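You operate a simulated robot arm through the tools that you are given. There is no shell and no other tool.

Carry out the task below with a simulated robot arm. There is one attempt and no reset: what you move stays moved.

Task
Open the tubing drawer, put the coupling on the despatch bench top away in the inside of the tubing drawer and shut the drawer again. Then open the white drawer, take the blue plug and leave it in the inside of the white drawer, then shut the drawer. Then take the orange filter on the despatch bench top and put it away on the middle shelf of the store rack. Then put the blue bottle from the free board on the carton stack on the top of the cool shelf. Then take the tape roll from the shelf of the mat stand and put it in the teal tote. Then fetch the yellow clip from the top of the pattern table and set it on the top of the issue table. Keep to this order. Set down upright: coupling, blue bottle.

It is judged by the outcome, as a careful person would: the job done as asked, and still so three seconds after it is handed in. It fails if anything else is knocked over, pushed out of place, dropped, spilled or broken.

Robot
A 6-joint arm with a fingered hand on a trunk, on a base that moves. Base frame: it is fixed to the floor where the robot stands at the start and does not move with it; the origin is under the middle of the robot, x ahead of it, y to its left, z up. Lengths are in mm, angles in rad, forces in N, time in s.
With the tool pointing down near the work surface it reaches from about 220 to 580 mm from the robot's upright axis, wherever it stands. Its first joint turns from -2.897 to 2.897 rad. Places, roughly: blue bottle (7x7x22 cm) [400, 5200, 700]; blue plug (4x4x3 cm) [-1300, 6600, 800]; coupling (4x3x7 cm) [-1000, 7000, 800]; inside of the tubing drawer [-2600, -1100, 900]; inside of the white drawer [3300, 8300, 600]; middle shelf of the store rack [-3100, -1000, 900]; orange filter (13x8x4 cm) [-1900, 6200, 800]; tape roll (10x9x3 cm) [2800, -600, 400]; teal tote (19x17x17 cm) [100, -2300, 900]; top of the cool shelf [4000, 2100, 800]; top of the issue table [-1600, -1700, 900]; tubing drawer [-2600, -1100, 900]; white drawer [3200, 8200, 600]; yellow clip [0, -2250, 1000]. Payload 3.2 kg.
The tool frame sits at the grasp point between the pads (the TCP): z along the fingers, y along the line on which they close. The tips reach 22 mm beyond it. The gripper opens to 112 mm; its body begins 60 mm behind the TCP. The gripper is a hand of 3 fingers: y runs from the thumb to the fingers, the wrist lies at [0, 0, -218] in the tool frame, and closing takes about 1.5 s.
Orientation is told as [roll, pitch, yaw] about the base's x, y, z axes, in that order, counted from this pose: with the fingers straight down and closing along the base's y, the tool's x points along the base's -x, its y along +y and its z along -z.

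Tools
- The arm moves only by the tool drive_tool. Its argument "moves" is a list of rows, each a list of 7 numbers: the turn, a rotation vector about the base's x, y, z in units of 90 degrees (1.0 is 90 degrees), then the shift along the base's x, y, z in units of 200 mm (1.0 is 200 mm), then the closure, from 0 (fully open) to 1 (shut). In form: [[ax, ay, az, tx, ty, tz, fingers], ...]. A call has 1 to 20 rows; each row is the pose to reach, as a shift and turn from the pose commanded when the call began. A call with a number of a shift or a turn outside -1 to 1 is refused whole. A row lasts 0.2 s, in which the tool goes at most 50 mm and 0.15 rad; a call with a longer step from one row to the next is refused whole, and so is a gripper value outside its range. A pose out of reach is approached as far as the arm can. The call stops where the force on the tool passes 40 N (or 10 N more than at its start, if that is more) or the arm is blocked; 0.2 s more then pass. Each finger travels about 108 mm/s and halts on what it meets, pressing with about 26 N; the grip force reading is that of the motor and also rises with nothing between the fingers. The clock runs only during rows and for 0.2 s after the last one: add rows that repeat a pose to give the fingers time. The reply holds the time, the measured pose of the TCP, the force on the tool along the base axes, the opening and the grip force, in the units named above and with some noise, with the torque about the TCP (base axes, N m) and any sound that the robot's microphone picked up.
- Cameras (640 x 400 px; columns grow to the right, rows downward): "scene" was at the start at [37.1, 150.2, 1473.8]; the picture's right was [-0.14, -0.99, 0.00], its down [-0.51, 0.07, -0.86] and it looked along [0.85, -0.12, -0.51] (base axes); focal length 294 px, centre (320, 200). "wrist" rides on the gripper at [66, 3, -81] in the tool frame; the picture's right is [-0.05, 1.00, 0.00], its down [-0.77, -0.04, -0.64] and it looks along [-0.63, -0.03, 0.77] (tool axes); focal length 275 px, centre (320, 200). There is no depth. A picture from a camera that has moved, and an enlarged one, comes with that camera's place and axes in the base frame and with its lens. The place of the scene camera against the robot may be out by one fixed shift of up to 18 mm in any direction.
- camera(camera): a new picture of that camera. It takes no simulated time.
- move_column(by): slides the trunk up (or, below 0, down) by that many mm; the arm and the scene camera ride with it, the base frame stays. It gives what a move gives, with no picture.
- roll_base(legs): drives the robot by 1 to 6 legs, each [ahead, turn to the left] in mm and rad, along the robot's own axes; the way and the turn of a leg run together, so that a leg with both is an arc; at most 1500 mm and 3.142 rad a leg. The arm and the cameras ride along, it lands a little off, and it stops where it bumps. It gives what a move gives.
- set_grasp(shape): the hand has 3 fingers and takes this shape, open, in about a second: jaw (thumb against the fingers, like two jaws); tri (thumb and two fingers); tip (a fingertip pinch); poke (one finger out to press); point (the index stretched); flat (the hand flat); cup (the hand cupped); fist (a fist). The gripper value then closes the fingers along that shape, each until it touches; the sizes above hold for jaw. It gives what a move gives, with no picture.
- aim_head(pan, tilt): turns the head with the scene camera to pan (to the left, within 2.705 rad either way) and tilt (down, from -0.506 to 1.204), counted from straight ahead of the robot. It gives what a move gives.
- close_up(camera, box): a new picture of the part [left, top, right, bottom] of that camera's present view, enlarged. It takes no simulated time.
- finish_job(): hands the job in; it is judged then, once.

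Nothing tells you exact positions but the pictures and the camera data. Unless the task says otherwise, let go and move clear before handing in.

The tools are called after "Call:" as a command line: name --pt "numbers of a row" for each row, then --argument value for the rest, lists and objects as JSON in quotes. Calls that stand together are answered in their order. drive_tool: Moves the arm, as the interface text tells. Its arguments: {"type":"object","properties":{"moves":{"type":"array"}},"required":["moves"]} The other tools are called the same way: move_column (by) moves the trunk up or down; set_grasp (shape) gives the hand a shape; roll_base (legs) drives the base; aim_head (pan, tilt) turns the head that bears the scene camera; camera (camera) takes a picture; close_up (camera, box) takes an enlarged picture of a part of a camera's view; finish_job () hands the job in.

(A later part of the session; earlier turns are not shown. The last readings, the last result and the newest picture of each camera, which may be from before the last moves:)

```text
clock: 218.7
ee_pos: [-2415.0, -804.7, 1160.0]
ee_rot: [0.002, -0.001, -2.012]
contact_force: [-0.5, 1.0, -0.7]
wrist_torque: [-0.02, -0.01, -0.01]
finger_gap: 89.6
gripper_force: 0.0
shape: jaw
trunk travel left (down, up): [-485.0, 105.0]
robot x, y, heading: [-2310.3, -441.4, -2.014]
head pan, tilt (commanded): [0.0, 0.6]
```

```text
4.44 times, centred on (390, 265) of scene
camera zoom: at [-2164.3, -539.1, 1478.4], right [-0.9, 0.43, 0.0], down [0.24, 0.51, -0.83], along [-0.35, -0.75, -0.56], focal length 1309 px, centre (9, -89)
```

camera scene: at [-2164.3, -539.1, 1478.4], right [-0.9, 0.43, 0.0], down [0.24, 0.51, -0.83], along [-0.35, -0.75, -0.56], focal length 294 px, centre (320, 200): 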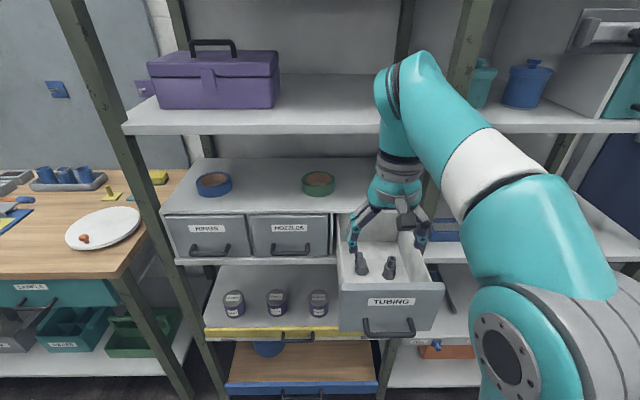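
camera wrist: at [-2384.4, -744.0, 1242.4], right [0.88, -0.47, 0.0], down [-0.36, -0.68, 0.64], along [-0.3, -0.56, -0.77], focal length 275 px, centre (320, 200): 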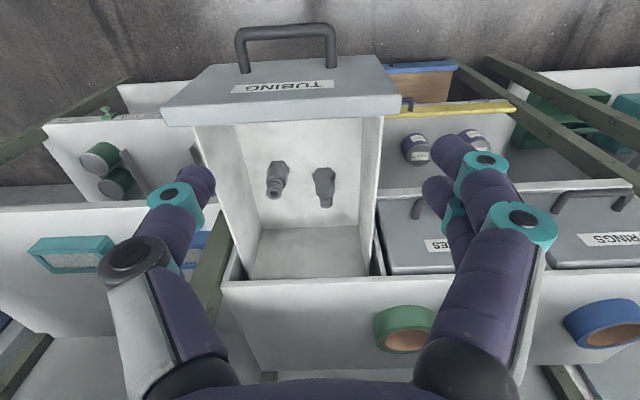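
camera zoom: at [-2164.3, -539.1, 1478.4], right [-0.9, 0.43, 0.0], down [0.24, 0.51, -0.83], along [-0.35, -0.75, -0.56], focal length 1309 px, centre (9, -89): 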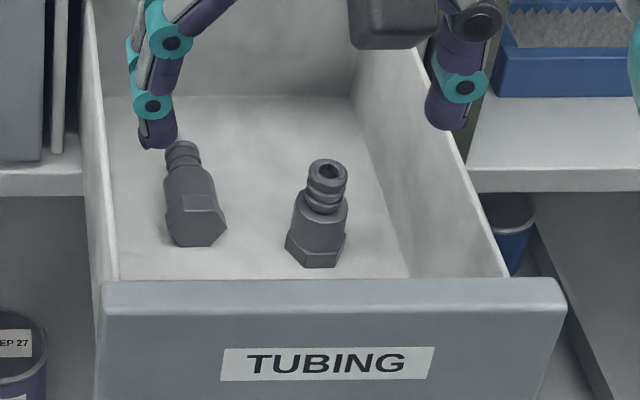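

The drawer got pushed open a bit further (now ~220 mm). The lying coupling has its base toward me, about 32 mm left of the drawer's middle. I'll hover over it with a slight forward tilt and take a closer look before picking it up.

Call:
drive_tool --pt "-0.024 0.0115 0 -0.085 -0.143 -0.07 0.3" --pt "-0.048 0.023 0 -0.169 -0.287 -0.14 0.43" --pt "-0.072 0.034 0 -0.254 -0.43 -0.21 0.43" --pt "-0.096 0.046 0 -0.338 -0.573 -0.28 0.43" --pt "-0.12 0.0573 0 -0.423 -0.7165 -0.35 0.43" --pt "-0.12 0.0573 0 -0.423 -0.7165 -0.35 0.43"

Call:
camera --camera "wrist"

Call:
camera --camera "scene"

```text
clock: 220.1
ee_pos: [-2496.8, -944.8, 1090.7]
ee_rot: [0.001, -0.209, -2.015]
contact_force: [-0.3, 0.0, -0.2]
wrist_torque: [0.0, 0.01, -0.03]
finger_gap: 64.3
gripper_force: 0.2
shape: jaw
trunk travel left (down, up): [-485.0, 105.0]
robot x, y, heading: [-2312.3, -437.5, -2.012]
head pan, tilt (commanded): [0.0, 0.6]
```

```text
taken
camera wrist: at [-2460.3, -871.3, 1156.5], right [0.88, -0.47, 0.01], down [-0.3, -0.55, 0.78], along [-0.36, -0.69, -0.62], focal length 275 px, centre (320, 200)
```

wrist: 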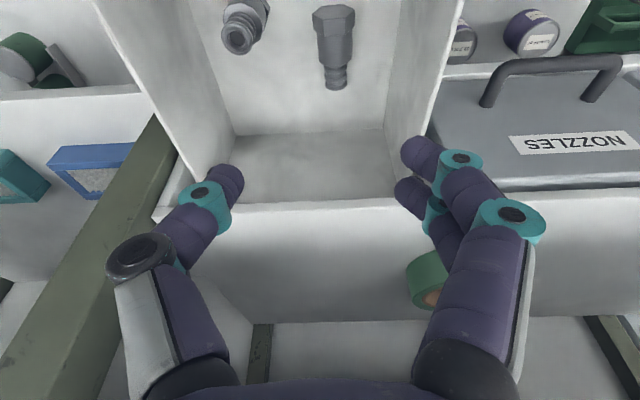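

```text
taken
camera scene: at [-2164.3, -539.2, 1478.4], right [-0.9, 0.43, 0.0], down [0.24, 0.51, -0.83], along [-0.35, -0.75, -0.56], focal length 294 px, centre (320, 200)
```

scene: 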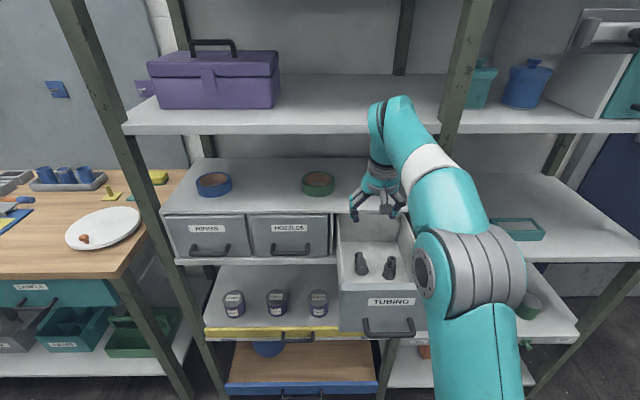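

Call:
close_up --camera "wrist" --box '[200, 0, 440, 150]'

```text
2.67 times, centred on (320, 75) of wrist
camera zoom: at [-2460.3, -871.3, 1156.5], right [0.88, -0.47, 0.01], down [-0.3, -0.55, 0.78], along [-0.36, -0.69, -0.62], focal length 734 px, centre (320, 533)
```

zoom: 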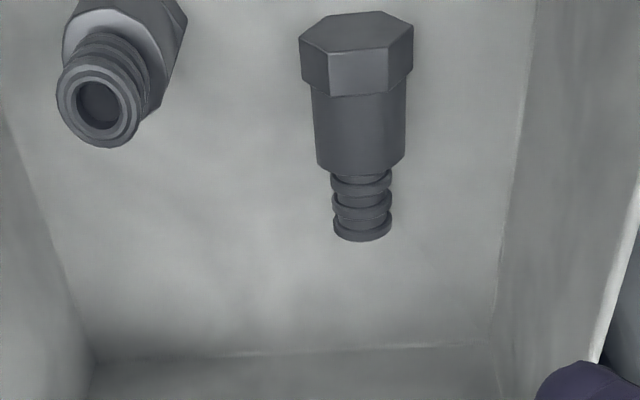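

I have good estimates now: coupling axis at 32 mm left of middle, drawer side walls at about +88/−79 mm. I'll lean the hand slightly and come down along the tool axis to just above, then check.

Call:
drive_tool --pt "-0.006 -0.0125 0 -0.012 -0.022 -0.115 0.42" --pt "-0.012 -0.025 0 -0.024 -0.044 -0.23 0.42" --pt "-0.018 -0.0375 0 -0.036 -0.067 -0.345 0.42" --pt "-0.0239 -0.0502 0 -0.0485 -0.0885 -0.46 0.42" --pt "-0.0239 -0.0502 0 -0.0485 -0.0885 -0.46 0.42"

Call:
camera --camera "wrist"

Call:
camera --camera "scene"

```text
clock: 221.3
ee_pos: [-2507.4, -962.1, 999.1]
ee_rot: [0.091, -0.209, -2.032]
contact_force: [0.8, -0.7, -0.1]
wrist_torque: [-0.01, 0.0, -0.01]
finger_gap: 64.5
gripper_force: 0.1
shape: jaw
trunk travel left (down, up): [-485.0, 105.0]
robot x, y, heading: [-2306.1, -438.8, -2.018]
head pan, tilt (commanded): [0.0, 0.6]
```

```text
taken
camera wrist: at [-2476.4, -886.6, 1065.4], right [0.88, -0.47, 0.1], down [-0.36, -0.52, 0.78], along [-0.31, -0.72, -0.62], focal length 275 px, centre (320, 200)
```

wrist: 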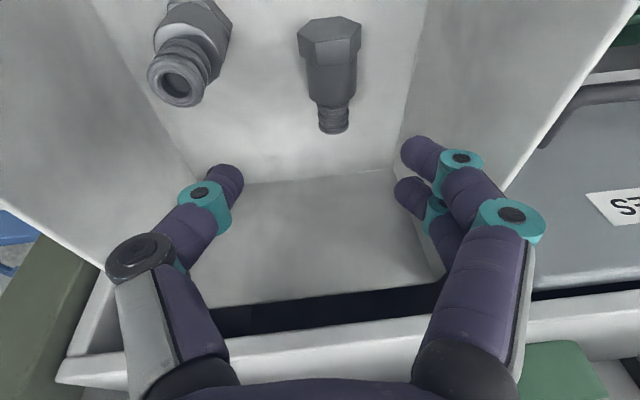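

```text
taken
camera scene: at [-2164.3, -539.2, 1478.4], right [-0.9, 0.43, 0.0], down [0.24, 0.51, -0.83], along [-0.35, -0.75, -0.56], focal length 294 px, centre (320, 200)
```

scene: 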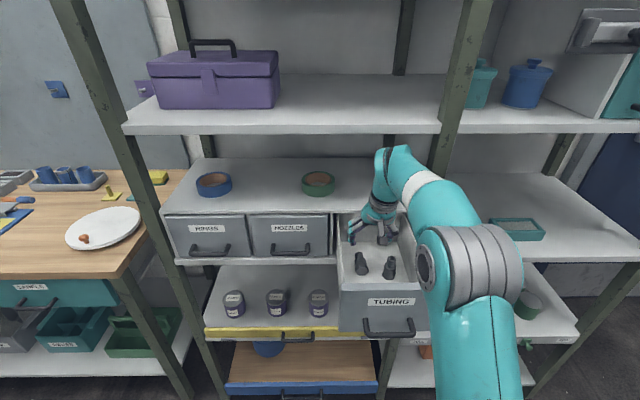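

Spacing looks right. Descending the last ~74 mm (shifting slightly so the grip is ~45 mm from the base).

Call:
drive_tool --pt "0 0 0 -0.004 -0.009 -0.09 0.42" --pt "0 0 0 -0.008 -0.018 -0.18 0.42" --pt "0 0 0 -0.013 -0.027 -0.27 0.42" --pt "0 0 0 -0.017 -0.0365 -0.36 0.42"

Call:
camera --camera "wrist"

```text
clock: 222.3
ee_pos: [-2512.5, -972.1, 925.8]
ee_rot: [0.089, -0.21, -2.033]
contact_force: [0.2, -0.3, 0.5]
wrist_torque: [0.04, 0.0, 0.04]
finger_gap: 64.6
gripper_force: 0.1
shape: jaw
trunk travel left (down, up): [-485.0, 105.0]
robot x, y, heading: [-2311.5, -440.4, -2.018]
head pan, tilt (commanded): [0.0, 0.6]
```

```text
taken
camera wrist: at [-2480.6, -896.4, 992.6], right [0.88, -0.47, 0.1], down [-0.36, -0.52, 0.78], along [-0.31, -0.72, -0.62], focal length 275 px, centre (320, 200)
```

wrist: 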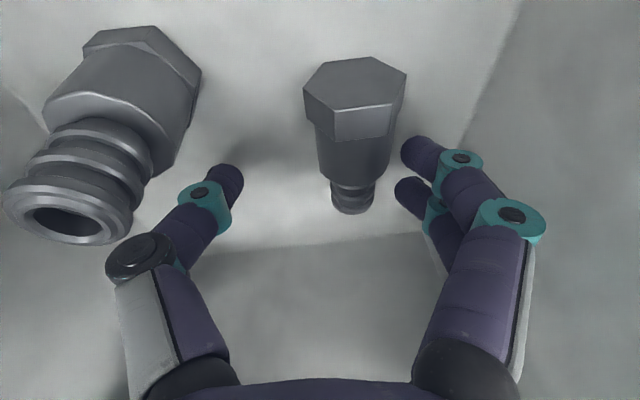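

Call:
drive_tool --pt "0 0 0 0 0 0 0.55" --pt "0 0 0 0 0 0 0.68" --pt "0 0 0 0 0 0 0.8" --pt "0 0 0 0 0 0 0.9" --pt "0 0 0 0 0 0 1" --pt "0 0 0 0 0 0 1" --pt "0 0 0 0 0 0 1"

Call:
camera --camera "wrist"

```text
clock: 223.9
ee_pos: [-2511.6, -970.3, 927.0]
ee_rot: [0.089, -0.209, -2.034]
contact_force: [-0.7, -0.8, 0.1]
wrist_torque: [-0.04, -0.01, 0.01]
finger_gap: 15.3
gripper_force: 25.8
shape: jaw
trunk travel left (down, up): [-485.0, 105.0]
robot x, y, heading: [-2309.4, -443.3, -2.014]
head pan, tilt (commanded): [0.0, 0.6]
```

```text
taken
camera wrist: at [-2480.7, -896.3, 992.8], right [0.88, -0.47, 0.1], down [-0.36, -0.52, 0.78], along [-0.31, -0.72, -0.62], focal length 275 px, centre (320, 200)
```

wrist: 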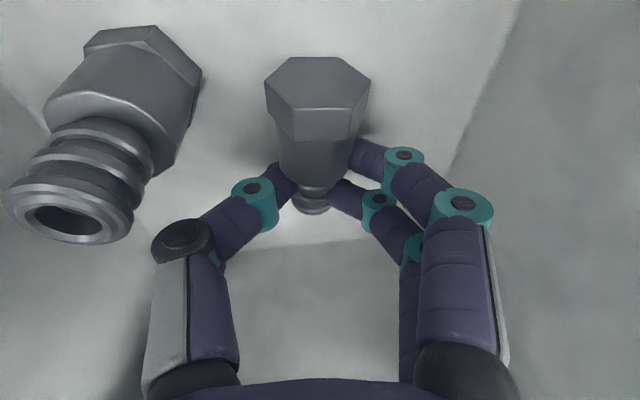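

Gripped. Lifting back up along the tool axis.

Call:
drive_tool --pt "0 0 0 0.006 0.013 0.08 1" --pt "0 0 0 0.015 0.03 0.2 1" --pt "0 0 0 0.03 0.06 0.36 1" --pt "0 0 0 0.045 0.09 0.52 1" --pt "0 0 0 0.06 0.12 0.68 1" --pt "0 0 0 0.075 0.158 0.83 1"

Call:
camera --camera "wrist"

Call:
camera --camera "scene"

```text
clock: 225.3
ee_pos: [-2496.2, -939.4, 1092.7]
ee_rot: [0.092, -0.208, -2.033]
contact_force: [-0.5, 0.3, -0.9]
wrist_torque: [0.03, -0.02, 0.02]
finger_gap: 14.8
gripper_force: 26.1
shape: jaw
trunk travel left (down, up): [-485.0, 105.0]
robot x, y, heading: [-2306.9, -439.0, -2.011]
head pan, tilt (commanded): [0.0, 0.6]
```

```text
taken
camera wrist: at [-2464.5, -863.1, 1158.3], right [0.88, -0.47, 0.1], down [-0.36, -0.52, 0.78], along [-0.31, -0.72, -0.62], focal length 275 px, centre (320, 200)
```

wrist: 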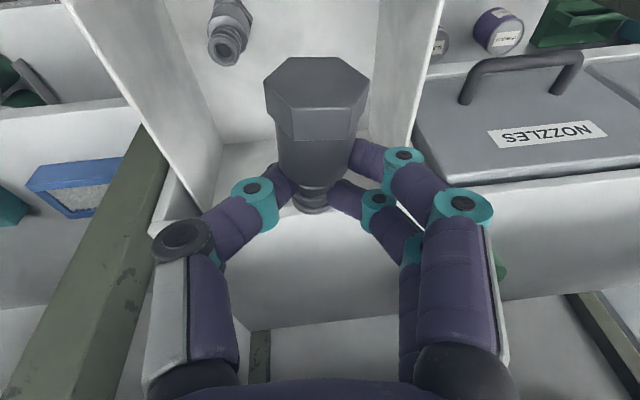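

```text
taken
camera scene: at [-2164.2, -539.0, 1478.4], right [-0.9, 0.43, 0.0], down [0.24, 0.51, -0.83], along [-0.35, -0.75, -0.56], focal length 294 px, centre (320, 200)
```

scene: 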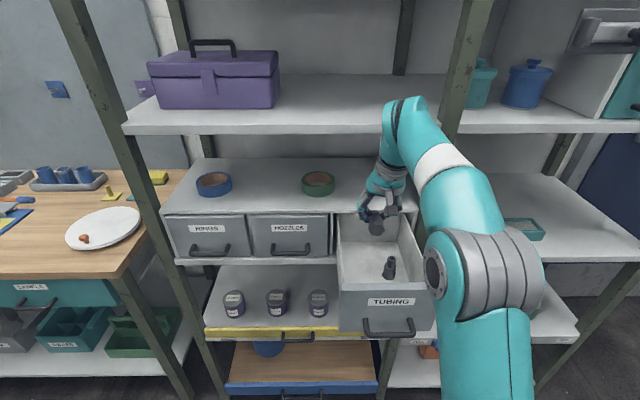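

The coupling is safely out, held lying with its base toward me. I'll take it to the open issue-table top beside the rack, stand it upright there with a horizontal hand, and regrasp it from above. First retract and back off.

Call:
drive_tool --pt "0 0 0 0.05 0.105 0.05 1" --pt "0 0 0 0.1 0.21 0.1 1" --pt "0 0 0 0.16 0.33 0.15 1" --pt "0 0 0 0.22 0.45 0.15 1" --pt "0 0 0 0.28 0.57 0.15 1" --pt "0 0 0 0.34 0.7 0.15 1" --pt "0 0 0 0.39 0.81 0.15 1"

Call:
roll_base --legs '[[-250, 0], [0, 1.571], [950, 0], [0, -1.571]]'

Call:
camera --camera "scene"

Call:
camera --camera "wrist"

```text
clock: 226.9
ee_pos: [-2416.1, -776.8, 1123.8]
ee_rot: [0.089, -0.209, -2.032]
contact_force: [0.0, 0.4, -0.8]
wrist_torque: [0.01, 0.03, 0.02]
finger_gap: 15.0
gripper_force: 26.0
shape: jaw
trunk travel left (down, up): [-485.0, 105.0]
robot x, y, heading: [-2309.8, -434.5, -2.014]
head pan, tilt (commanded): [0.0, 0.6]
```

```text
clock: 240.9
ee_pos: [-1440.9, -962.3, 1123.6]
ee_rot: [0.09, -0.21, -1.989]
contact_force: [0.0, -1.1, -1.6]
wrist_torque: [0.01, 0.0, 0.02]
finger_gap: 14.8
gripper_force: 26.0
shape: jaw
trunk travel left (down, up): [-485.0, 105.0]
robot x, y, heading: [-1349.6, -622.0, -1.975]
head pan, tilt (commanded): [0.0, 0.6]
```

```text
taken
camera scene: at [-1198.9, -713.4, 1478.4], right [-0.92, 0.39, 0.0], down [0.22, 0.52, -0.83], along [-0.32, -0.76, -0.56], focal length 294 px, centre (320, 200)
```

scene: 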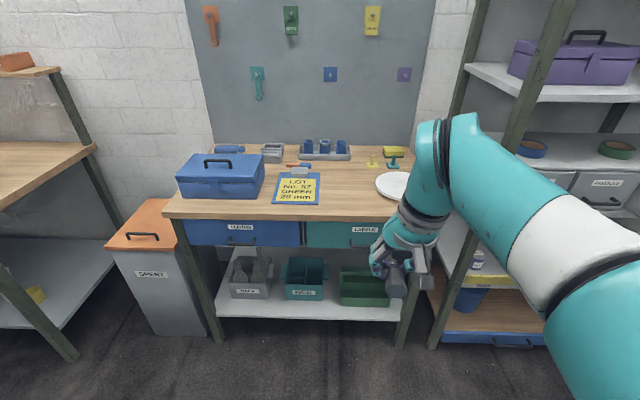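

```text
taken
camera wrist: at [-1412.8, -885.7, 1189.3], right [0.9, -0.43, 0.1], down [-0.34, -0.53, 0.78], along [-0.28, -0.73, -0.62], focal length 275 px, centre (320, 200)
```

wrist: 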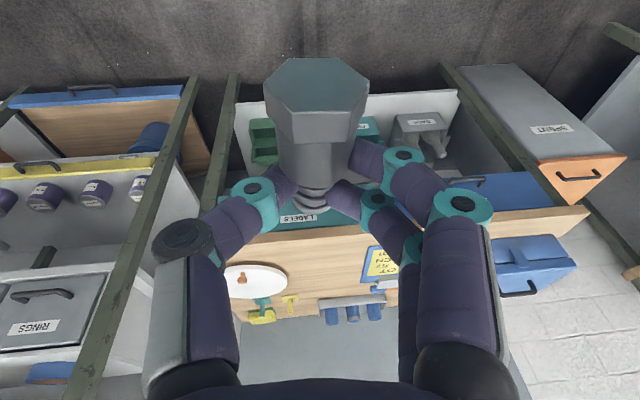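

The issue table has a clear patch between the yellow card and the white plate. I'll lower the trunk and turn the hand horizontal here in free space, which will bring the coupling upright.

Call:
move_column --by -400

Call:
drive_tool --pt "-0.0762 0.0338 0 -0.029 -0.065 0.084 1" --pt "-0.1523 0.0677 0 -0.0575 -0.13 0.167 1" --pt "-0.2285 0.1015 0 -0.086 -0.194 0.25 1" --pt "-0.3047 0.1353 0 -0.115 -0.259 0.334 1" --pt "-0.3808 0.1692 0 -0.144 -0.324 0.417 1" --pt "-0.457 0.203 0 -0.1725 -0.389 0.5 1" --pt "-0.5332 0.2368 0 -0.201 -0.453 0.584 1" --pt "-0.6093 0.2707 0 -0.23 -0.518 0.667 1" --pt "-0.6855 0.3045 0 -0.259 -0.583 0.75 1" --pt "-0.7617 0.3383 0 -0.2875 -0.648 0.834 1" --pt "-0.8378 0.3722 0 -0.316 -0.712 0.917 1" --pt "-0.914 0.406 0 -0.345 -0.777 1.0 1"

Call:
camera --camera "wrist"

Call:
camera --camera "scene"

```text
clock: 244.7
ee_pos: [-1440.7, -962.2, 723.7]
ee_rot: [0.088, -0.21, -1.989]
contact_force: [0.5, -0.7, -1.1]
wrist_torque: [0.03, -0.02, 0.01]
finger_gap: 14.7
gripper_force: 26.1
shape: jaw
trunk travel left (down, up): [-85.0, 505.0]
robot x, y, heading: [-1348.6, -618.9, -1.973]
head pan, tilt (commanded): [0.0, 0.6]
```

```text
clock: 247.3
ee_pos: [-1488.8, -1120.1, 933.7]
ee_rot: [-3.123, -1.368, 1.212]
contact_force: [0.3, 0.1, -0.7]
wrist_torque: [0.02, -0.03, -0.03]
finger_gap: 14.1
gripper_force: 25.8
shape: jaw
out of reach, approached as far as the arm can: row 10, 11, 12
trunk travel left (down, up): [-85.0, 505.0]
robot x, y, heading: [-1350.6, -622.1, -1.971]
head pan, tilt (commanded): [0.0, 0.6]
```

```text
taken
camera wrist: at [-1464.9, -1059.2, 854.2], right [0.94, -0.33, 0.04], down [0.23, 0.74, 0.63], along [-0.24, -0.58, 0.78], focal length 275 px, centre (320, 200)
```

wrist: 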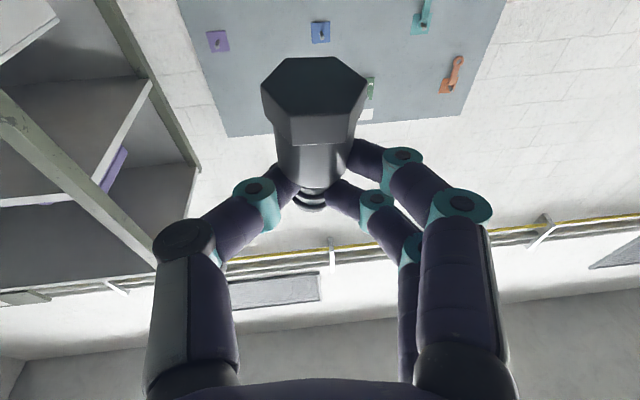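

```text
taken
camera scene: at [-1198.8, -713.1, 1078.5], right [-0.92, 0.39, 0.0], down [0.22, 0.52, -0.83], along [-0.32, -0.76, -0.56], focal length 294 px, centre (320, 200)
```

scene: 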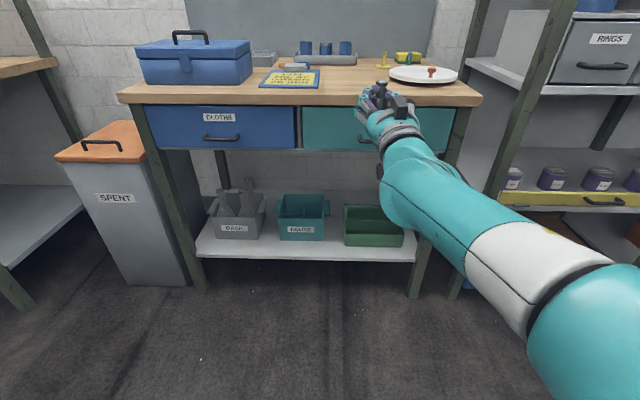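

The coupling is now upright in the hand (tool pointing ~12° above horizontal, as needed). I'll raise slightly and roll forward so the coupling comes over the table's front edge in the clear patch.

Call:
move_column --by 40

Call:
roll_base --legs '[[300, 0]]'

Call:
aim_head --pan -0.25 --tilt 0.35

Call:
camera --camera "scene"

Call:
camera --camera "wrist"

```text
clock: 248.1
ee_pos: [-1487.5, -1121.4, 973.6]
ee_rot: [-3.062, -1.367, 1.152]
contact_force: [0.1, -0.9, -0.5]
wrist_torque: [-0.05, -0.02, 0.02]
finger_gap: 14.2
gripper_force: 26.1
shape: jaw
trunk travel left (down, up): [-125.0, 465.0]
robot x, y, heading: [-1349.8, -620.3, -1.97]
head pan, tilt (commanded): [0.0, 0.6]
```

```text
clock: 250.1
ee_pos: [-1603.9, -1389.8, 973.4]
ee_rot: [-3.059, -1.367, 1.152]
contact_force: [-0.3, -0.4, -0.4]
wrist_torque: [0.0, 0.03, 0.01]
finger_gap: 14.0
gripper_force: 26.3
shape: jaw
trunk travel left (down, up): [-125.0, 465.0]
robot x, y, heading: [-1461.2, -890.7, -1.979]
head pan, tilt (commanded): [0.0, 0.6]
```

```text
clock: 250.9
ee_pos: [-1603.6, -1390.9, 974.5]
ee_rot: [-3.061, -1.365, 1.15]
contact_force: [-0.1, 0.0, -2.1]
wrist_torque: [0.04, 0.0, 0.0]
finger_gap: 14.5
gripper_force: 25.1
shape: jaw
trunk travel left (down, up): [-125.0, 465.0]
robot x, y, heading: [-1464.5, -889.7, -1.973]
head pan, tilt (commanded): [-0.25, 0.351]
```

```text
taken
camera scene: at [-1336.1, -976.2, 1141.1], right [-0.79, 0.61, 0.0], down [0.21, 0.27, -0.94], along [-0.57, -0.75, -0.34], focal length 294 px, centre (320, 200)
```

scene: 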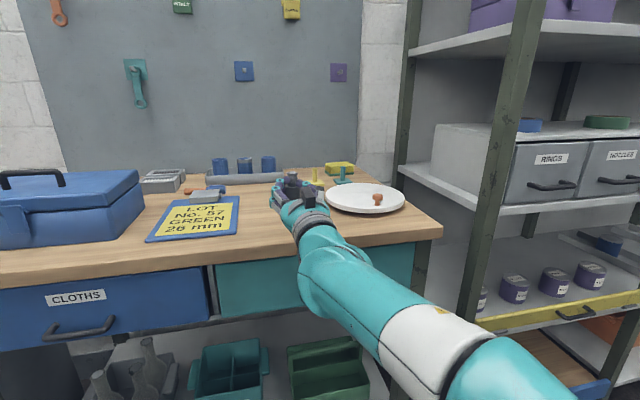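

```text
taken
camera wrist: at [-1581.9, -1328.4, 894.3], right [0.94, -0.33, 0.03], down [0.24, 0.74, 0.63], along [-0.23, -0.59, 0.78], focal length 275 px, centre (320, 200)
```

wrist: 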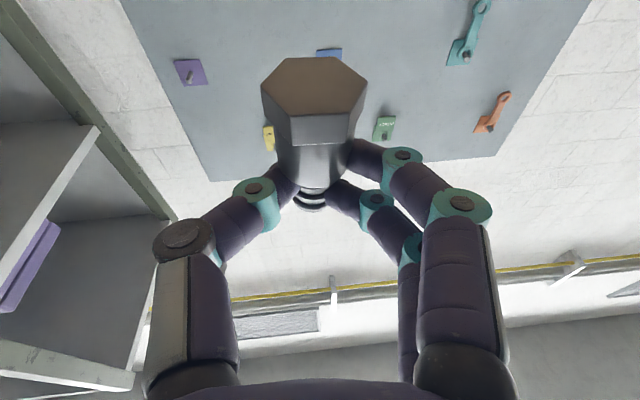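

The hand is at the table's front edge. I'll nudge the base forward ~32 mm so the coupling is over the table top, then lower carefully with the trunk/arm.

Call:
roll_base --legs '[[34, 0]]'

Call:
move_column --by -40

Call:
close_up --camera "scene" --box '[220, 140, 380, 260]'

```text
clock: 251.8
ee_pos: [-1617.0, -1420.4, 974.8]
ee_rot: [-3.063, -1.368, 1.147]
contact_force: [-0.1, -0.2, -1.0]
wrist_torque: [0.04, -0.03, 0.04]
finger_gap: 14.5
gripper_force: 25.9
shape: jaw
trunk travel left (down, up): [-125.0, 465.0]
robot x, y, heading: [-1474.8, -921.9, -1.975]
head pan, tilt (commanded): [-0.25, 0.351]
```

```text
clock: 252.6
ee_pos: [-1617.7, -1420.9, 934.1]
ee_rot: [-3.062, -1.367, 1.15]
contact_force: [0.1, 0.2, -0.4]
wrist_torque: [0.03, -0.01, -0.02]
finger_gap: 14.3
gripper_force: 25.7
shape: jaw
trunk travel left (down, up): [-85.0, 505.0]
robot x, y, heading: [-1476.5, -919.2, -1.977]
head pan, tilt (commanded): [-0.25, 0.351]
```

```text
3.33 times, centred on (300, 200) of scene
camera zoom: at [-1349.4, -1007.0, 1101.2], right [-0.79, 0.61, 0.0], down [0.21, 0.27, -0.94], along [-0.57, -0.74, -0.34], focal length 982 px, centre (387, 200)
```

zoom: 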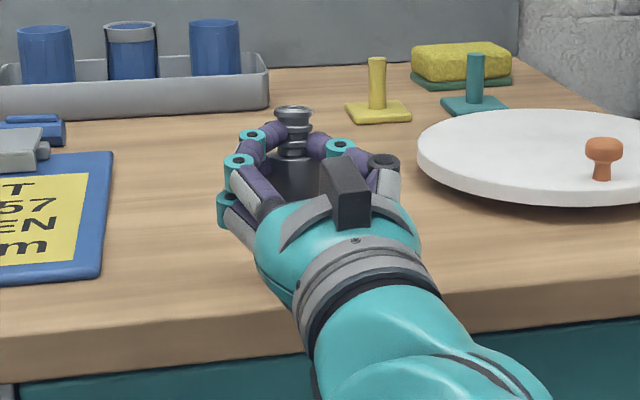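

The coupling hangs upright above the table with clear space around. Lowering in small steps, watching the force.

Call:
drive_tool --pt "0 0 0 0 0 -0.01 1" --pt "0 0 0 0 0 -0.02 1" --pt "0 0 0 0 0 -0.03 1" --pt "0 0 0 0 0 -0.04 1" --pt "0 0 0 0 0 -0.05 1"

Call:
close_up --camera "scene" --box '[220, 140, 380, 260]'

```text
clock: 253.8
ee_pos: [-1616.7, -1420.7, 925.6]
ee_rot: [-3.066, -1.372, 1.147]
contact_force: [-0.6, 0.1, 0.1]
wrist_torque: [0.01, 0.01, -0.01]
finger_gap: 14.5
gripper_force: 26.4
shape: jaw
trunk travel left (down, up): [-85.0, 505.0]
robot x, y, heading: [-1477.5, -919.8, -1.969]
head pan, tilt (commanded): [-0.25, 0.351]
```

```text
3.33 times, centred on (300, 200) of scene
camera zoom: at [-1349.4, -1007.0, 1101.2], right [-0.79, 0.61, 0.0], down [0.21, 0.27, -0.94], along [-0.57, -0.74, -0.34], focal length 982 px, centre (387, 200)
```

zoom: 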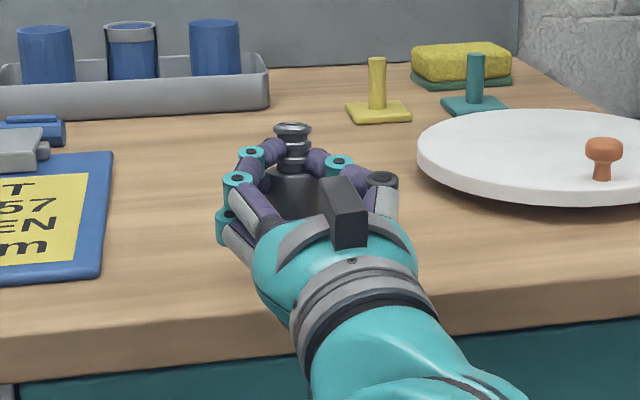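

Call:
drive_tool --pt "0 0 0 0 0 -0.01 1" --pt "0 0 0 0 0 -0.02 1" --pt "0 0 0 0 0 -0.03 1" --pt "0 0 0 0 0 -0.04 1" --pt "0 0 0 0 0 -0.05 1"

```text
clock: 255.0
ee_pos: [-1612.5, -1422.1, 917.3]
ee_rot: [-3.065, -1.368, 1.146]
contact_force: [0.2, -0.9, -1.1]
wrist_torque: [0.01, 0.0, -0.03]
finger_gap: 14.7
gripper_force: 26.6
shape: jaw
out of reach, approached as far as the arm can: row 3, 4, 5
trunk travel left (down, up): [-85.0, 505.0]
robot x, y, heading: [-1474.3, -919.4, -1.976]
head pan, tilt (commanded): [-0.25, 0.351]
```

The arm is at its limit, so I'll continue lowering with the trunk in small steps.

Call:
move_column --by -6

Call:
move_column --by -5

Call:
close_up --camera "scene" --box '[220, 140, 380, 260]'

Call:
camera --camera "wrist"

```text
clock: 255.5
ee_pos: [-1612.2, -1421.7, 912.1]
ee_rot: [-3.067, -1.371, 1.147]
contact_force: [0.4, 0.6, -0.8]
wrist_torque: [0.02, 0.01, -0.01]
finger_gap: 14.1
gripper_force: 26.3
shape: jaw
trunk travel left (down, up): [-79.0, 511.0]
robot x, y, heading: [-1478.2, -918.9, -1.978]
head pan, tilt (commanded): [-0.25, 0.351]
```

```text
clock: 256.1
ee_pos: [-1612.1, -1421.8, 907.1]
ee_rot: [-3.065, -1.372, 1.148]
contact_force: [-0.4, -0.6, -1.2]
wrist_torque: [0.03, 0.03, -0.03]
finger_gap: 14.2
gripper_force: 26.2
shape: jaw
trunk travel left (down, up): [-74.0, 516.0]
robot x, y, heading: [-1476.2, -921.0, -1.978]
head pan, tilt (commanded): [-0.25, 0.351]
```

```text
3.33 times, centred on (300, 200) of scene
camera zoom: at [-1349.4, -1007.0, 1090.2], right [-0.79, 0.61, 0.0], down [0.21, 0.27, -0.94], along [-0.57, -0.74, -0.34], focal length 982 px, centre (387, 200)
```

zoom: 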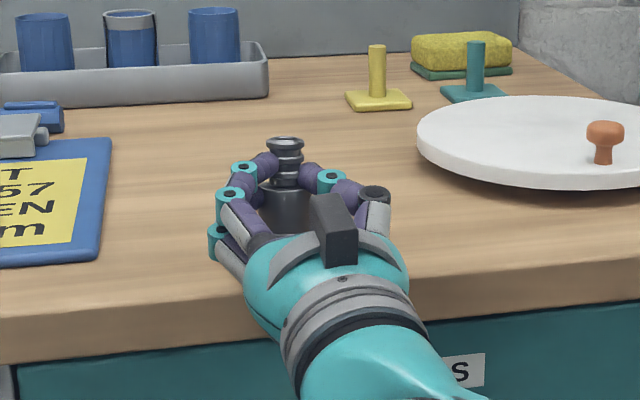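

```text
taken
camera wrist: at [-1589.7, -1360.6, 826.9], right [0.94, -0.33, 0.03], down [0.24, 0.74, 0.63], along [-0.23, -0.59, 0.78], focal length 275 px, centre (320, 200)
```

wrist: 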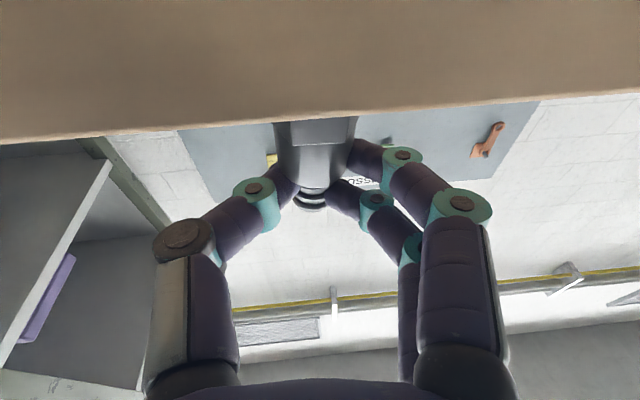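

The wrist camera shows the table's front edge quite close under the coupling; it is only ~15 mm inside the edge. I'll raise a bit, move 26 mm further in, then lower again.

Call:
move_column --by 22

Call:
roll_base --legs '[[28, 0]]'

Call:
camera --camera "wrist"

Call:
close_up --camera "scene" --box '[220, 140, 380, 260]'

```text
clock: 256.8
ee_pos: [-1613.0, -1423.3, 928.6]
ee_rot: [-3.066, -1.372, 1.148]
contact_force: [0.1, -0.3, -0.9]
wrist_torque: [0.0, 0.01, -0.01]
finger_gap: 14.2
gripper_force: 26.0
shape: jaw
trunk travel left (down, up): [-96.0, 494.0]
robot x, y, heading: [-1479.1, -918.1, -1.973]
head pan, tilt (commanded): [-0.25, 0.351]
```

```text
clock: 257.6
ee_pos: [-1624.9, -1447.8, 927.5]
ee_rot: [-3.065, -1.37, 1.145]
contact_force: [0.3, 1.6, 0.0]
wrist_torque: [0.0, 0.0, 0.02]
finger_gap: 14.2
gripper_force: 26.6
shape: jaw
trunk travel left (down, up): [-96.0, 494.0]
robot x, y, heading: [-1489.9, -943.6, -1.977]
head pan, tilt (commanded): [-0.25, 0.351]
```

```text
taken
camera wrist: at [-1600.8, -1386.7, 848.9], right [0.94, -0.33, 0.03], down [0.24, 0.74, 0.63], along [-0.23, -0.59, 0.78], focal length 275 px, centre (320, 200)
```

wrist: 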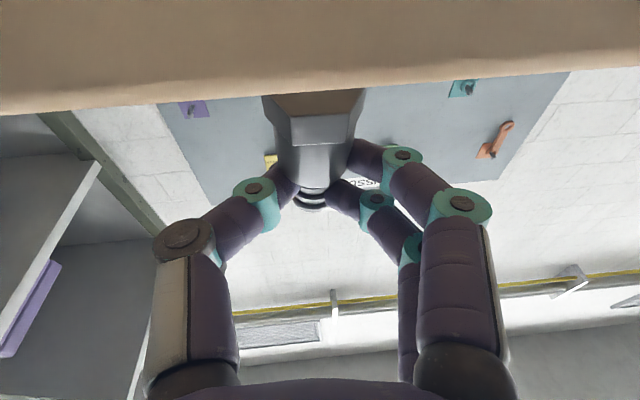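

```text
3.33 times, centred on (300, 200) of scene
camera zoom: at [-1360.5, -1033.0, 1112.2], right [-0.79, 0.61, 0.0], down [0.21, 0.27, -0.94], along [-0.57, -0.74, -0.34], focal length 982 px, centre (387, 200)
```

zoom: 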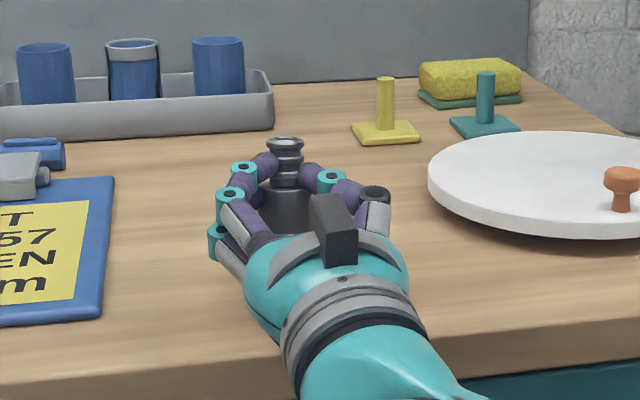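

Now ~46 mm inside the edge, with the table top near z 860. Lowering in steps.

Call:
move_column --by -15

Call:
move_column --by -4

Call:
move_column --by -3

Call:
close_up --camera "scene" --box '[220, 140, 380, 260]'

```text
clock: 258.2
ee_pos: [-1624.0, -1449.6, 914.1]
ee_rot: [-3.064, -1.371, 1.147]
contact_force: [0.7, 0.9, -0.5]
wrist_torque: [0.01, 0.0, -0.04]
finger_gap: 14.4
gripper_force: 26.6
shape: jaw
trunk travel left (down, up): [-81.0, 509.0]
robot x, y, heading: [-1488.2, -944.2, -1.976]
head pan, tilt (commanded): [-0.25, 0.351]
```

```text
clock: 258.7
ee_pos: [-1623.3, -1448.2, 909.0]
ee_rot: [-3.067, -1.371, 1.147]
contact_force: [0.6, -0.6, -0.3]
wrist_torque: [0.02, 0.03, -0.04]
finger_gap: 14.4
gripper_force: 25.5
shape: jaw
trunk travel left (down, up): [-77.0, 513.0]
robot x, y, heading: [-1487.0, -946.2, -1.975]
head pan, tilt (commanded): [-0.25, 0.351]
```

```text
clock: 259.2
ee_pos: [-1623.3, -1449.0, 906.3]
ee_rot: [-3.068, -1.371, 1.147]
contact_force: [0.0, 0.4, -0.3]
wrist_torque: [0.01, 0.01, 0.02]
finger_gap: 14.6
gripper_force: 26.1
shape: jaw
trunk travel left (down, up): [-74.0, 516.0]
robot x, y, heading: [-1488.5, -944.3, -1.978]
head pan, tilt (commanded): [-0.25, 0.351]
```

```text
3.33 times, centred on (300, 200) of scene
camera zoom: at [-1360.5, -1033.1, 1090.2], right [-0.79, 0.61, 0.0], down [0.21, 0.27, -0.94], along [-0.57, -0.74, -0.34], focal length 982 px, centre (387, 200)
```

zoom: 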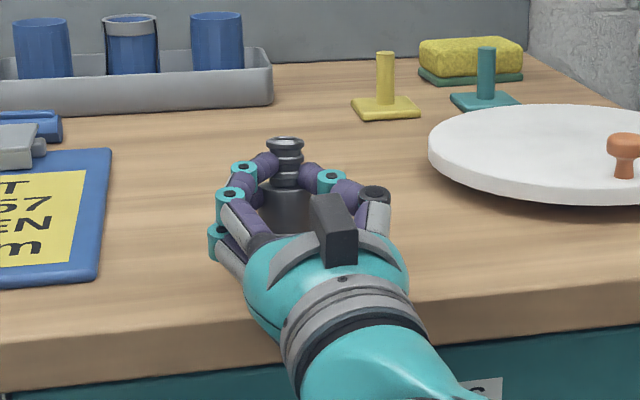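

Call:
move_column --by -3

Call:
move_column --by -3

Call:
move_column --by -3

```text
clock: 259.8
ee_pos: [-1622.8, -1448.9, 904.2]
ee_rot: [-3.064, -1.372, 1.146]
contact_force: [0.8, 0.3, -0.3]
wrist_torque: [0.04, 0.0, 0.02]
finger_gap: 14.3
gripper_force: 25.4
shape: jaw
trunk travel left (down, up): [-71.0, 519.0]
robot x, y, heading: [-1490.7, -947.7, -1.978]
head pan, tilt (commanded): [-0.25, 0.351]
```

```text
clock: 260.3
ee_pos: [-1623.3, -1448.6, 900.6]
ee_rot: [-3.065, -1.372, 1.148]
contact_force: [0.1, 0.7, -1.9]
wrist_torque: [0.02, 0.0, 0.0]
finger_gap: 14.2
gripper_force: 25.7
shape: jaw
trunk travel left (down, up): [-68.0, 522.0]
robot x, y, heading: [-1488.5, -945.9, -1.973]
head pan, tilt (commanded): [-0.25, 0.351]
```

```text
clock: 260.8
ee_pos: [-1624.1, -1447.2, 898.2]
ee_rot: [-3.067, -1.368, 1.15]
contact_force: [2.4, 0.9, 6.6]
wrist_torque: [-0.14, 0.09, 0.02]
finger_gap: 14.3
gripper_force: 25.7
shape: jaw
trunk travel left (down, up): [-65.0, 525.0]
robot x, y, heading: [-1486.7, -944.3, -1.975]
head pan, tilt (commanded): [-0.25, 0.351]
```

Light contact (6.6 N) — the coupling base is on the table. Opening the fingers gently.

Call:
drive_tool --pt "0 0 0 0 0 0 0.85" --pt "0 0 0 0 0 0 0.8" --pt "0 0 0 0 0 0 0.75" --pt "0 0 0 0 0 0 0.7" --pt "0 0 0 0 0 0 0.65" --pt "0 0 0 0 0 0 0.6"

Call:
close_up --camera "scene" --box '[220, 140, 380, 260]'

Call:
camera --camera "wrist"

```text
clock: 262.2
ee_pos: [-1623.1, -1448.2, 898.4]
ee_rot: [-3.067, -1.371, 1.147]
contact_force: [0.0, 0.3, 0.9]
wrist_torque: [-0.03, -0.01, 0.0]
finger_gap: 44.1
gripper_force: 0.1
shape: jaw
trunk travel left (down, up): [-65.0, 525.0]
robot x, y, heading: [-1490.9, -943.8, -1.977]
head pan, tilt (commanded): [-0.25, 0.351]
```

```text
3.33 times, centred on (300, 200) of scene
camera zoom: at [-1360.5, -1033.0, 1081.2], right [-0.79, 0.61, 0.0], down [0.21, 0.27, -0.94], along [-0.57, -0.74, -0.34], focal length 982 px, centre (387, 200)
```

zoom: 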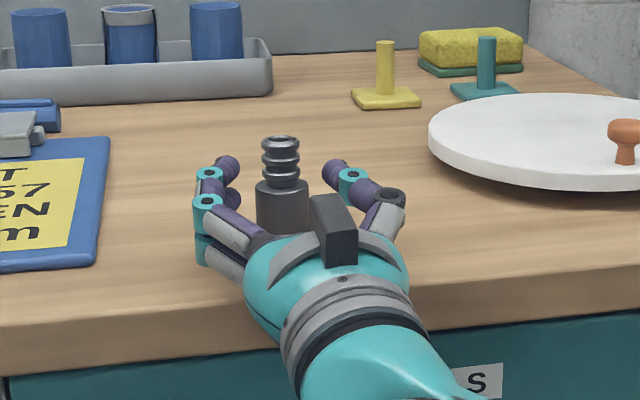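

```text
taken
camera wrist: at [-1600.9, -1386.7, 817.9], right [0.94, -0.33, 0.03], down [0.24, 0.74, 0.63], along [-0.23, -0.59, 0.78], focal length 275 px, centre (320, 200)
```

wrist: 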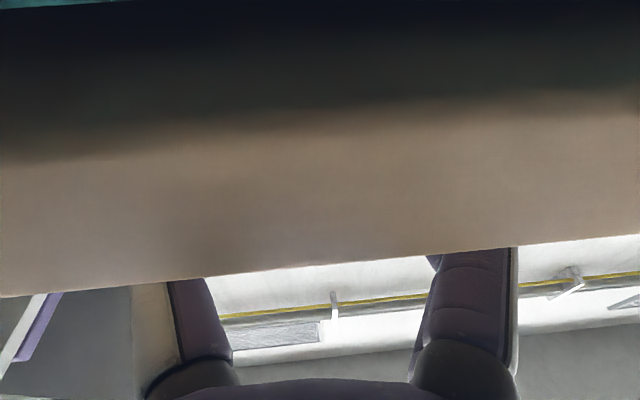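

The coupling stands upright on the table. Opening more and backing straight out with the base.

Call:
drive_tool --pt "0 0 0 0 0 0 0.5" --pt "0 0 0 0 0 0 0.4" --pt "0 0 0 0 0 0 0.35" --pt "0 0 0 0 0 0 0.35"

Call:
roll_base --legs '[[-260, 0]]'

Call:
camera --camera "scene"

```text
clock: 263.2
ee_pos: [-1623.3, -1448.1, 897.4]
ee_rot: [-3.066, -1.369, 1.149]
contact_force: [0.5, 0.3, -0.4]
wrist_torque: [-0.03, 0.02, -0.02]
finger_gap: 72.6
gripper_force: 0.0
shape: jaw
trunk travel left (down, up): [-65.0, 525.0]
robot x, y, heading: [-1485.0, -942.2, -1.976]
head pan, tilt (commanded): [-0.25, 0.351]
```

```text
clock: 265.1
ee_pos: [-1524.9, -1210.4, 897.2]
ee_rot: [-3.066, -1.371, 1.143]
contact_force: [-0.2, 0.1, 0.4]
wrist_torque: [0.0, 0.0, -0.02]
finger_gap: 72.3
gripper_force: 0.0
shape: jaw
trunk travel left (down, up): [-65.0, 525.0]
robot x, y, heading: [-1385.9, -712.2, -1.981]
head pan, tilt (commanded): [-0.25, 0.351]
```

```text
taken
camera scene: at [-1258.7, -796.6, 1081.2], right [-0.79, 0.61, 0.0], down [0.21, 0.27, -0.94], along [-0.58, -0.74, -0.34], focal length 294 px, centre (320, 200)
```

scene: 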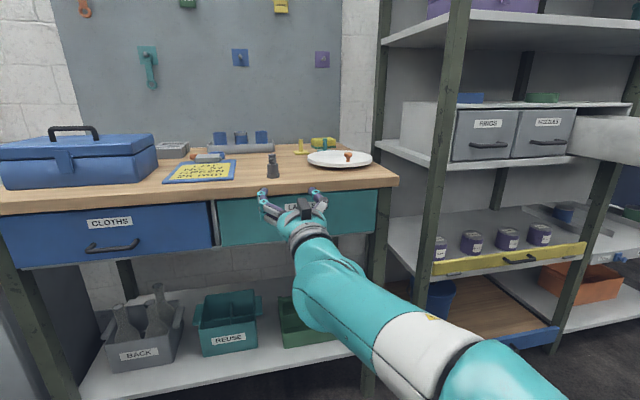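

The coupling stands upright on the table. Now I'll bring the hand back to pointing down, in two turns.

Call:
drive_tool --pt "0.08 -0.03 0 0.018 0.038 0.07 0.3" --pt "0.16 -0.06 0 0.036 0.077 0.14 0.2" --pt "0.241 -0.089 0 0.055 0.115 0.21 0.1" --pt "0.321 -0.119 0 0.073 0.154 0.28 0" --pt "0.402 -0.149 0 0.091 0.192 0.35 0" --pt "0.483 -0.178 0 0.11 0.231 0.42 0" --pt "0.563 -0.208 0 0.13 0.27 0.5 0"

Call:
drive_tool --pt "0.08 -0.03 0 0.02 0.04 0.04 0" --pt "0.16 -0.06 0 0.04 0.08 0.08 0" --pt "0.241 -0.089 0 0.06 0.12 0.12 0" --pt "0.321 -0.119 0 0.08 0.16 0.16 0" --pt "0.402 -0.149 0 0.1 0.2 0.2 0" --pt "0.48 -0.178 0 0.12 0.24 0.24 0"

Call:
move_column --by 400

```text
clock: 266.7
ee_pos: [-1486.5, -1142.7, 957.0]
ee_rot: [-0.015, -0.873, -1.9]
contact_force: [0.0, -0.8, 0.7]
wrist_torque: [0.0, 0.02, -0.03]
finger_gap: 112.1
gripper_force: 0.1
shape: jaw
out of reach, approached as far as the arm can: row 1, 2, 3, 6, 7
trunk travel left (down, up): [-65.0, 525.0]
robot x, y, heading: [-1386.5, -710.4, -1.981]
head pan, tilt (commanded): [-0.25, 0.351]
```

```text
clock: 268.1
ee_pos: [-1513.7, -967.7, 822.2]
ee_rot: [0.006, -0.04, -1.907]
contact_force: [0.2, 0.1, -0.2]
wrist_torque: [0.04, 0.01, 0.0]
finger_gap: 112.1
gripper_force: 0.0
shape: jaw
out of reach, approached as far as the arm can: row 1, 2, 3, 4, 5, 6
trunk travel left (down, up): [-65.0, 525.0]
robot x, y, heading: [-1386.1, -707.2, -1.98]
head pan, tilt (commanded): [-0.25, 0.351]
```

```text
clock: 271.9
ee_pos: [-1514.5, -967.9, 1223.3]
ee_rot: [0.003, -0.039, -1.905]
contact_force: [-0.2, -0.5, 0.4]
wrist_torque: [0.01, -0.02, -0.01]
finger_gap: 111.8
gripper_force: 0.1
shape: jaw
trunk travel left (down, up): [-465.0, 125.0]
robot x, y, heading: [-1383.8, -705.7, -1.978]
head pan, tilt (commanded): [-0.25, 0.351]
```

Back to hand-down. Rolling forward to the table to regrasp the coupling from above.

Call:
roll_base --legs '[[280, 0]]'

Call:
camera --camera "wrist"

```text
clock: 273.9
ee_pos: [-1625.6, -1226.0, 1222.7]
ee_rot: [0.005, -0.037, -1.903]
contact_force: [-0.2, 0.0, -0.8]
wrist_torque: [0.03, 0.0, -0.01]
finger_gap: 111.9
gripper_force: 0.1
shape: jaw
trunk travel left (down, up): [-465.0, 125.0]
robot x, y, heading: [-1495.9, -968.4, -1.977]
head pan, tilt (commanded): [-0.25, 0.351]
```

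```text
taken
camera wrist: at [-1601.1, -1160.3, 1301.3], right [0.93, -0.37, 0.01], down [-0.28, -0.69, 0.67], along [-0.24, -0.62, -0.75], focal length 275 px, centre (320, 200)
```

wrist: 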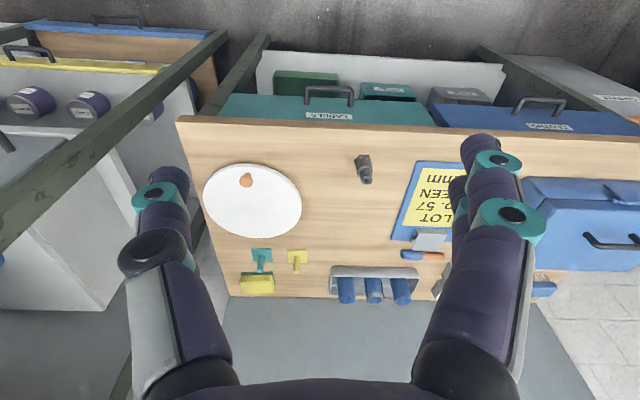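

Call:
drive_tool --pt "0.004 -0.001 -0.008 -0.004 -0.167 -0.133 0.1" --pt "0.008 -0.003 -0.016 -0.009 -0.333 -0.267 0.2" --pt "0.011 -0.004 -0.024 -0.013 -0.5 -0.4 0.35" --pt "0.015 -0.005 -0.032 -0.018 -0.667 -0.533 0.35" --pt "0.019 -0.006 -0.04 -0.022 -0.833 -0.667 0.35" --pt "0.0223 -0.0077 -0.047 -0.027 -1.0 -0.8 0.35"

Call:
camera --camera "wrist"

```text
clock: 275.2
ee_pos: [-1631.0, -1425.1, 1062.1]
ee_rot: [0.004, -0.003, -1.977]
contact_force: [0.7, -0.7, 1.1]
wrist_torque: [-0.01, -0.01, 0.0]
finger_gap: 73.2
gripper_force: 0.0
shape: jaw
trunk travel left (down, up): [-465.0, 125.0]
robot x, y, heading: [-1496.6, -965.0, -1.98]
head pan, tilt (commanded): [-0.25, 0.351]
```

```text
taken
camera wrist: at [-1603.5, -1364.5, 1144.4], right [0.9, -0.44, 0.0], down [-0.34, -0.69, 0.64], along [-0.28, -0.57, -0.77], focal length 275 px, centre (320, 200)
```

wrist: 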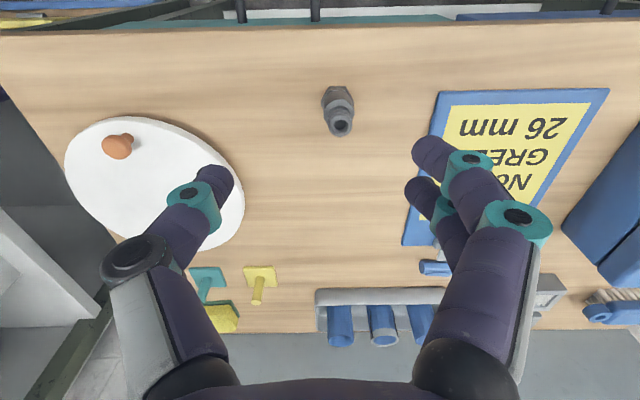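

Call:
drive_tool --pt "0 0 0 -0.002 -0.07 -0.1 0.35" --pt "0 0 0 -0.004 -0.14 -0.25 0.35" --pt "0 0 0 -0.005 -0.187 -0.4 0.35" --pt "0 0 0 -0.005 -0.187 -0.55 0.35" --pt "0 0 0 -0.005 -0.187 -0.7 0.35" --pt "0 0 0 -0.005 -0.187 -0.8 0.35" --pt "0 0 0 -0.005 -0.187 -0.8 0.35"

Call:
camera --camera "wrist"

```text
clock: 276.9
ee_pos: [-1631.9, -1463.1, 902.9]
ee_rot: [0.003, -0.002, -1.977]
contact_force: [-0.7, 0.0, 0.7]
wrist_torque: [0.02, -0.04, -0.04]
finger_gap: 73.3
gripper_force: 0.0
shape: jaw
trunk travel left (down, up): [-465.0, 125.0]
robot x, y, heading: [-1498.0, -966.0, -1.979]
head pan, tilt (commanded): [-0.25, 0.351]
```

```text
taken
camera wrist: at [-1603.1, -1401.7, 983.2], right [0.9, -0.44, 0.0], down [-0.34, -0.69, 0.64], along [-0.28, -0.57, -0.77], focal length 275 px, centre (320, 200)
```

wrist: 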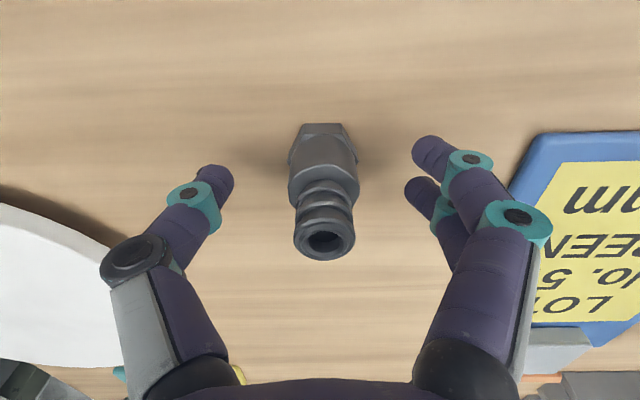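

Well centred, same as the first grasp. Closing and lifting.

Call:
drive_tool --pt "0 0 0 0 0 0 0.5" --pt "0 0 0 0 0 0 0.65" --pt "0 0 0 0 0 0 0.8" --pt "0 0 0 0 0 0 1" --pt "0 0 0 0 0 0 1" --pt "0 0 0 0 0 0 1" --pt "0 0 0 0 0 0.1 1" --pt "0 0 0 0 0 0.25 1" --pt "0 0 0 0 0 0.4 1" --pt "0 0 0 0 0 0.55 1" --pt "0 0 0 0 0 0.7 1" --pt "0 0 0 0 0 0.8 1"

Call:
drive_tool --pt "0 0 0 0.06 0.14 0.05 1" --pt "0 0 0 0.12 0.28 0.1 1" --pt "0 0 0 0.18 0.42 0.15 1" --pt "0 0 0 0.24 0.56 0.2 1" --pt "0 0 0 0.3 0.7 0.2 1" --pt "0 0 0 0.34 0.8 0.2 1"

Call:
camera --camera "wrist"

```text
clock: 279.4
ee_pos: [-1628.5, -1460.5, 1063.5]
ee_rot: [0.002, -0.002, -1.977]
contact_force: [-0.3, -0.1, -1.1]
wrist_torque: [0.0, 0.01, 0.0]
finger_gap: 19.3
gripper_force: 25.5
shape: jaw
trunk travel left (down, up): [-465.0, 125.0]
robot x, y, heading: [-1491.5, -963.5, -1.978]
head pan, tilt (commanded): [-0.25, 0.351]
```

```text
clock: 280.9
ee_pos: [-1562.4, -1303.2, 1101.2]
ee_rot: [0.004, -0.002, -1.977]
contact_force: [-0.5, 0.5, -0.9]
wrist_torque: [-0.01, -0.02, 0.02]
finger_gap: 18.9
gripper_force: 26.1
shape: jaw
trunk travel left (down, up): [-465.0, 125.0]
robot x, y, heading: [-1495.0, -966.8, -1.98]
head pan, tilt (commanded): [-0.25, 0.351]
```

```text
taken
camera wrist: at [-1533.7, -1242.5, 1183.5], right [0.9, -0.44, 0.0], down [-0.34, -0.69, 0.64], along [-0.28, -0.57, -0.77], focal length 275 px, centre (320, 200)
```

wrist: 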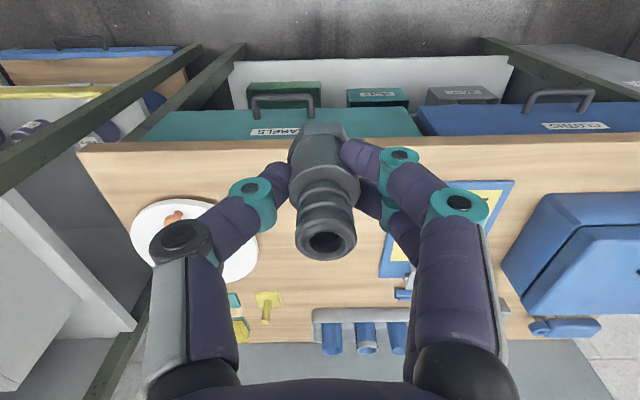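

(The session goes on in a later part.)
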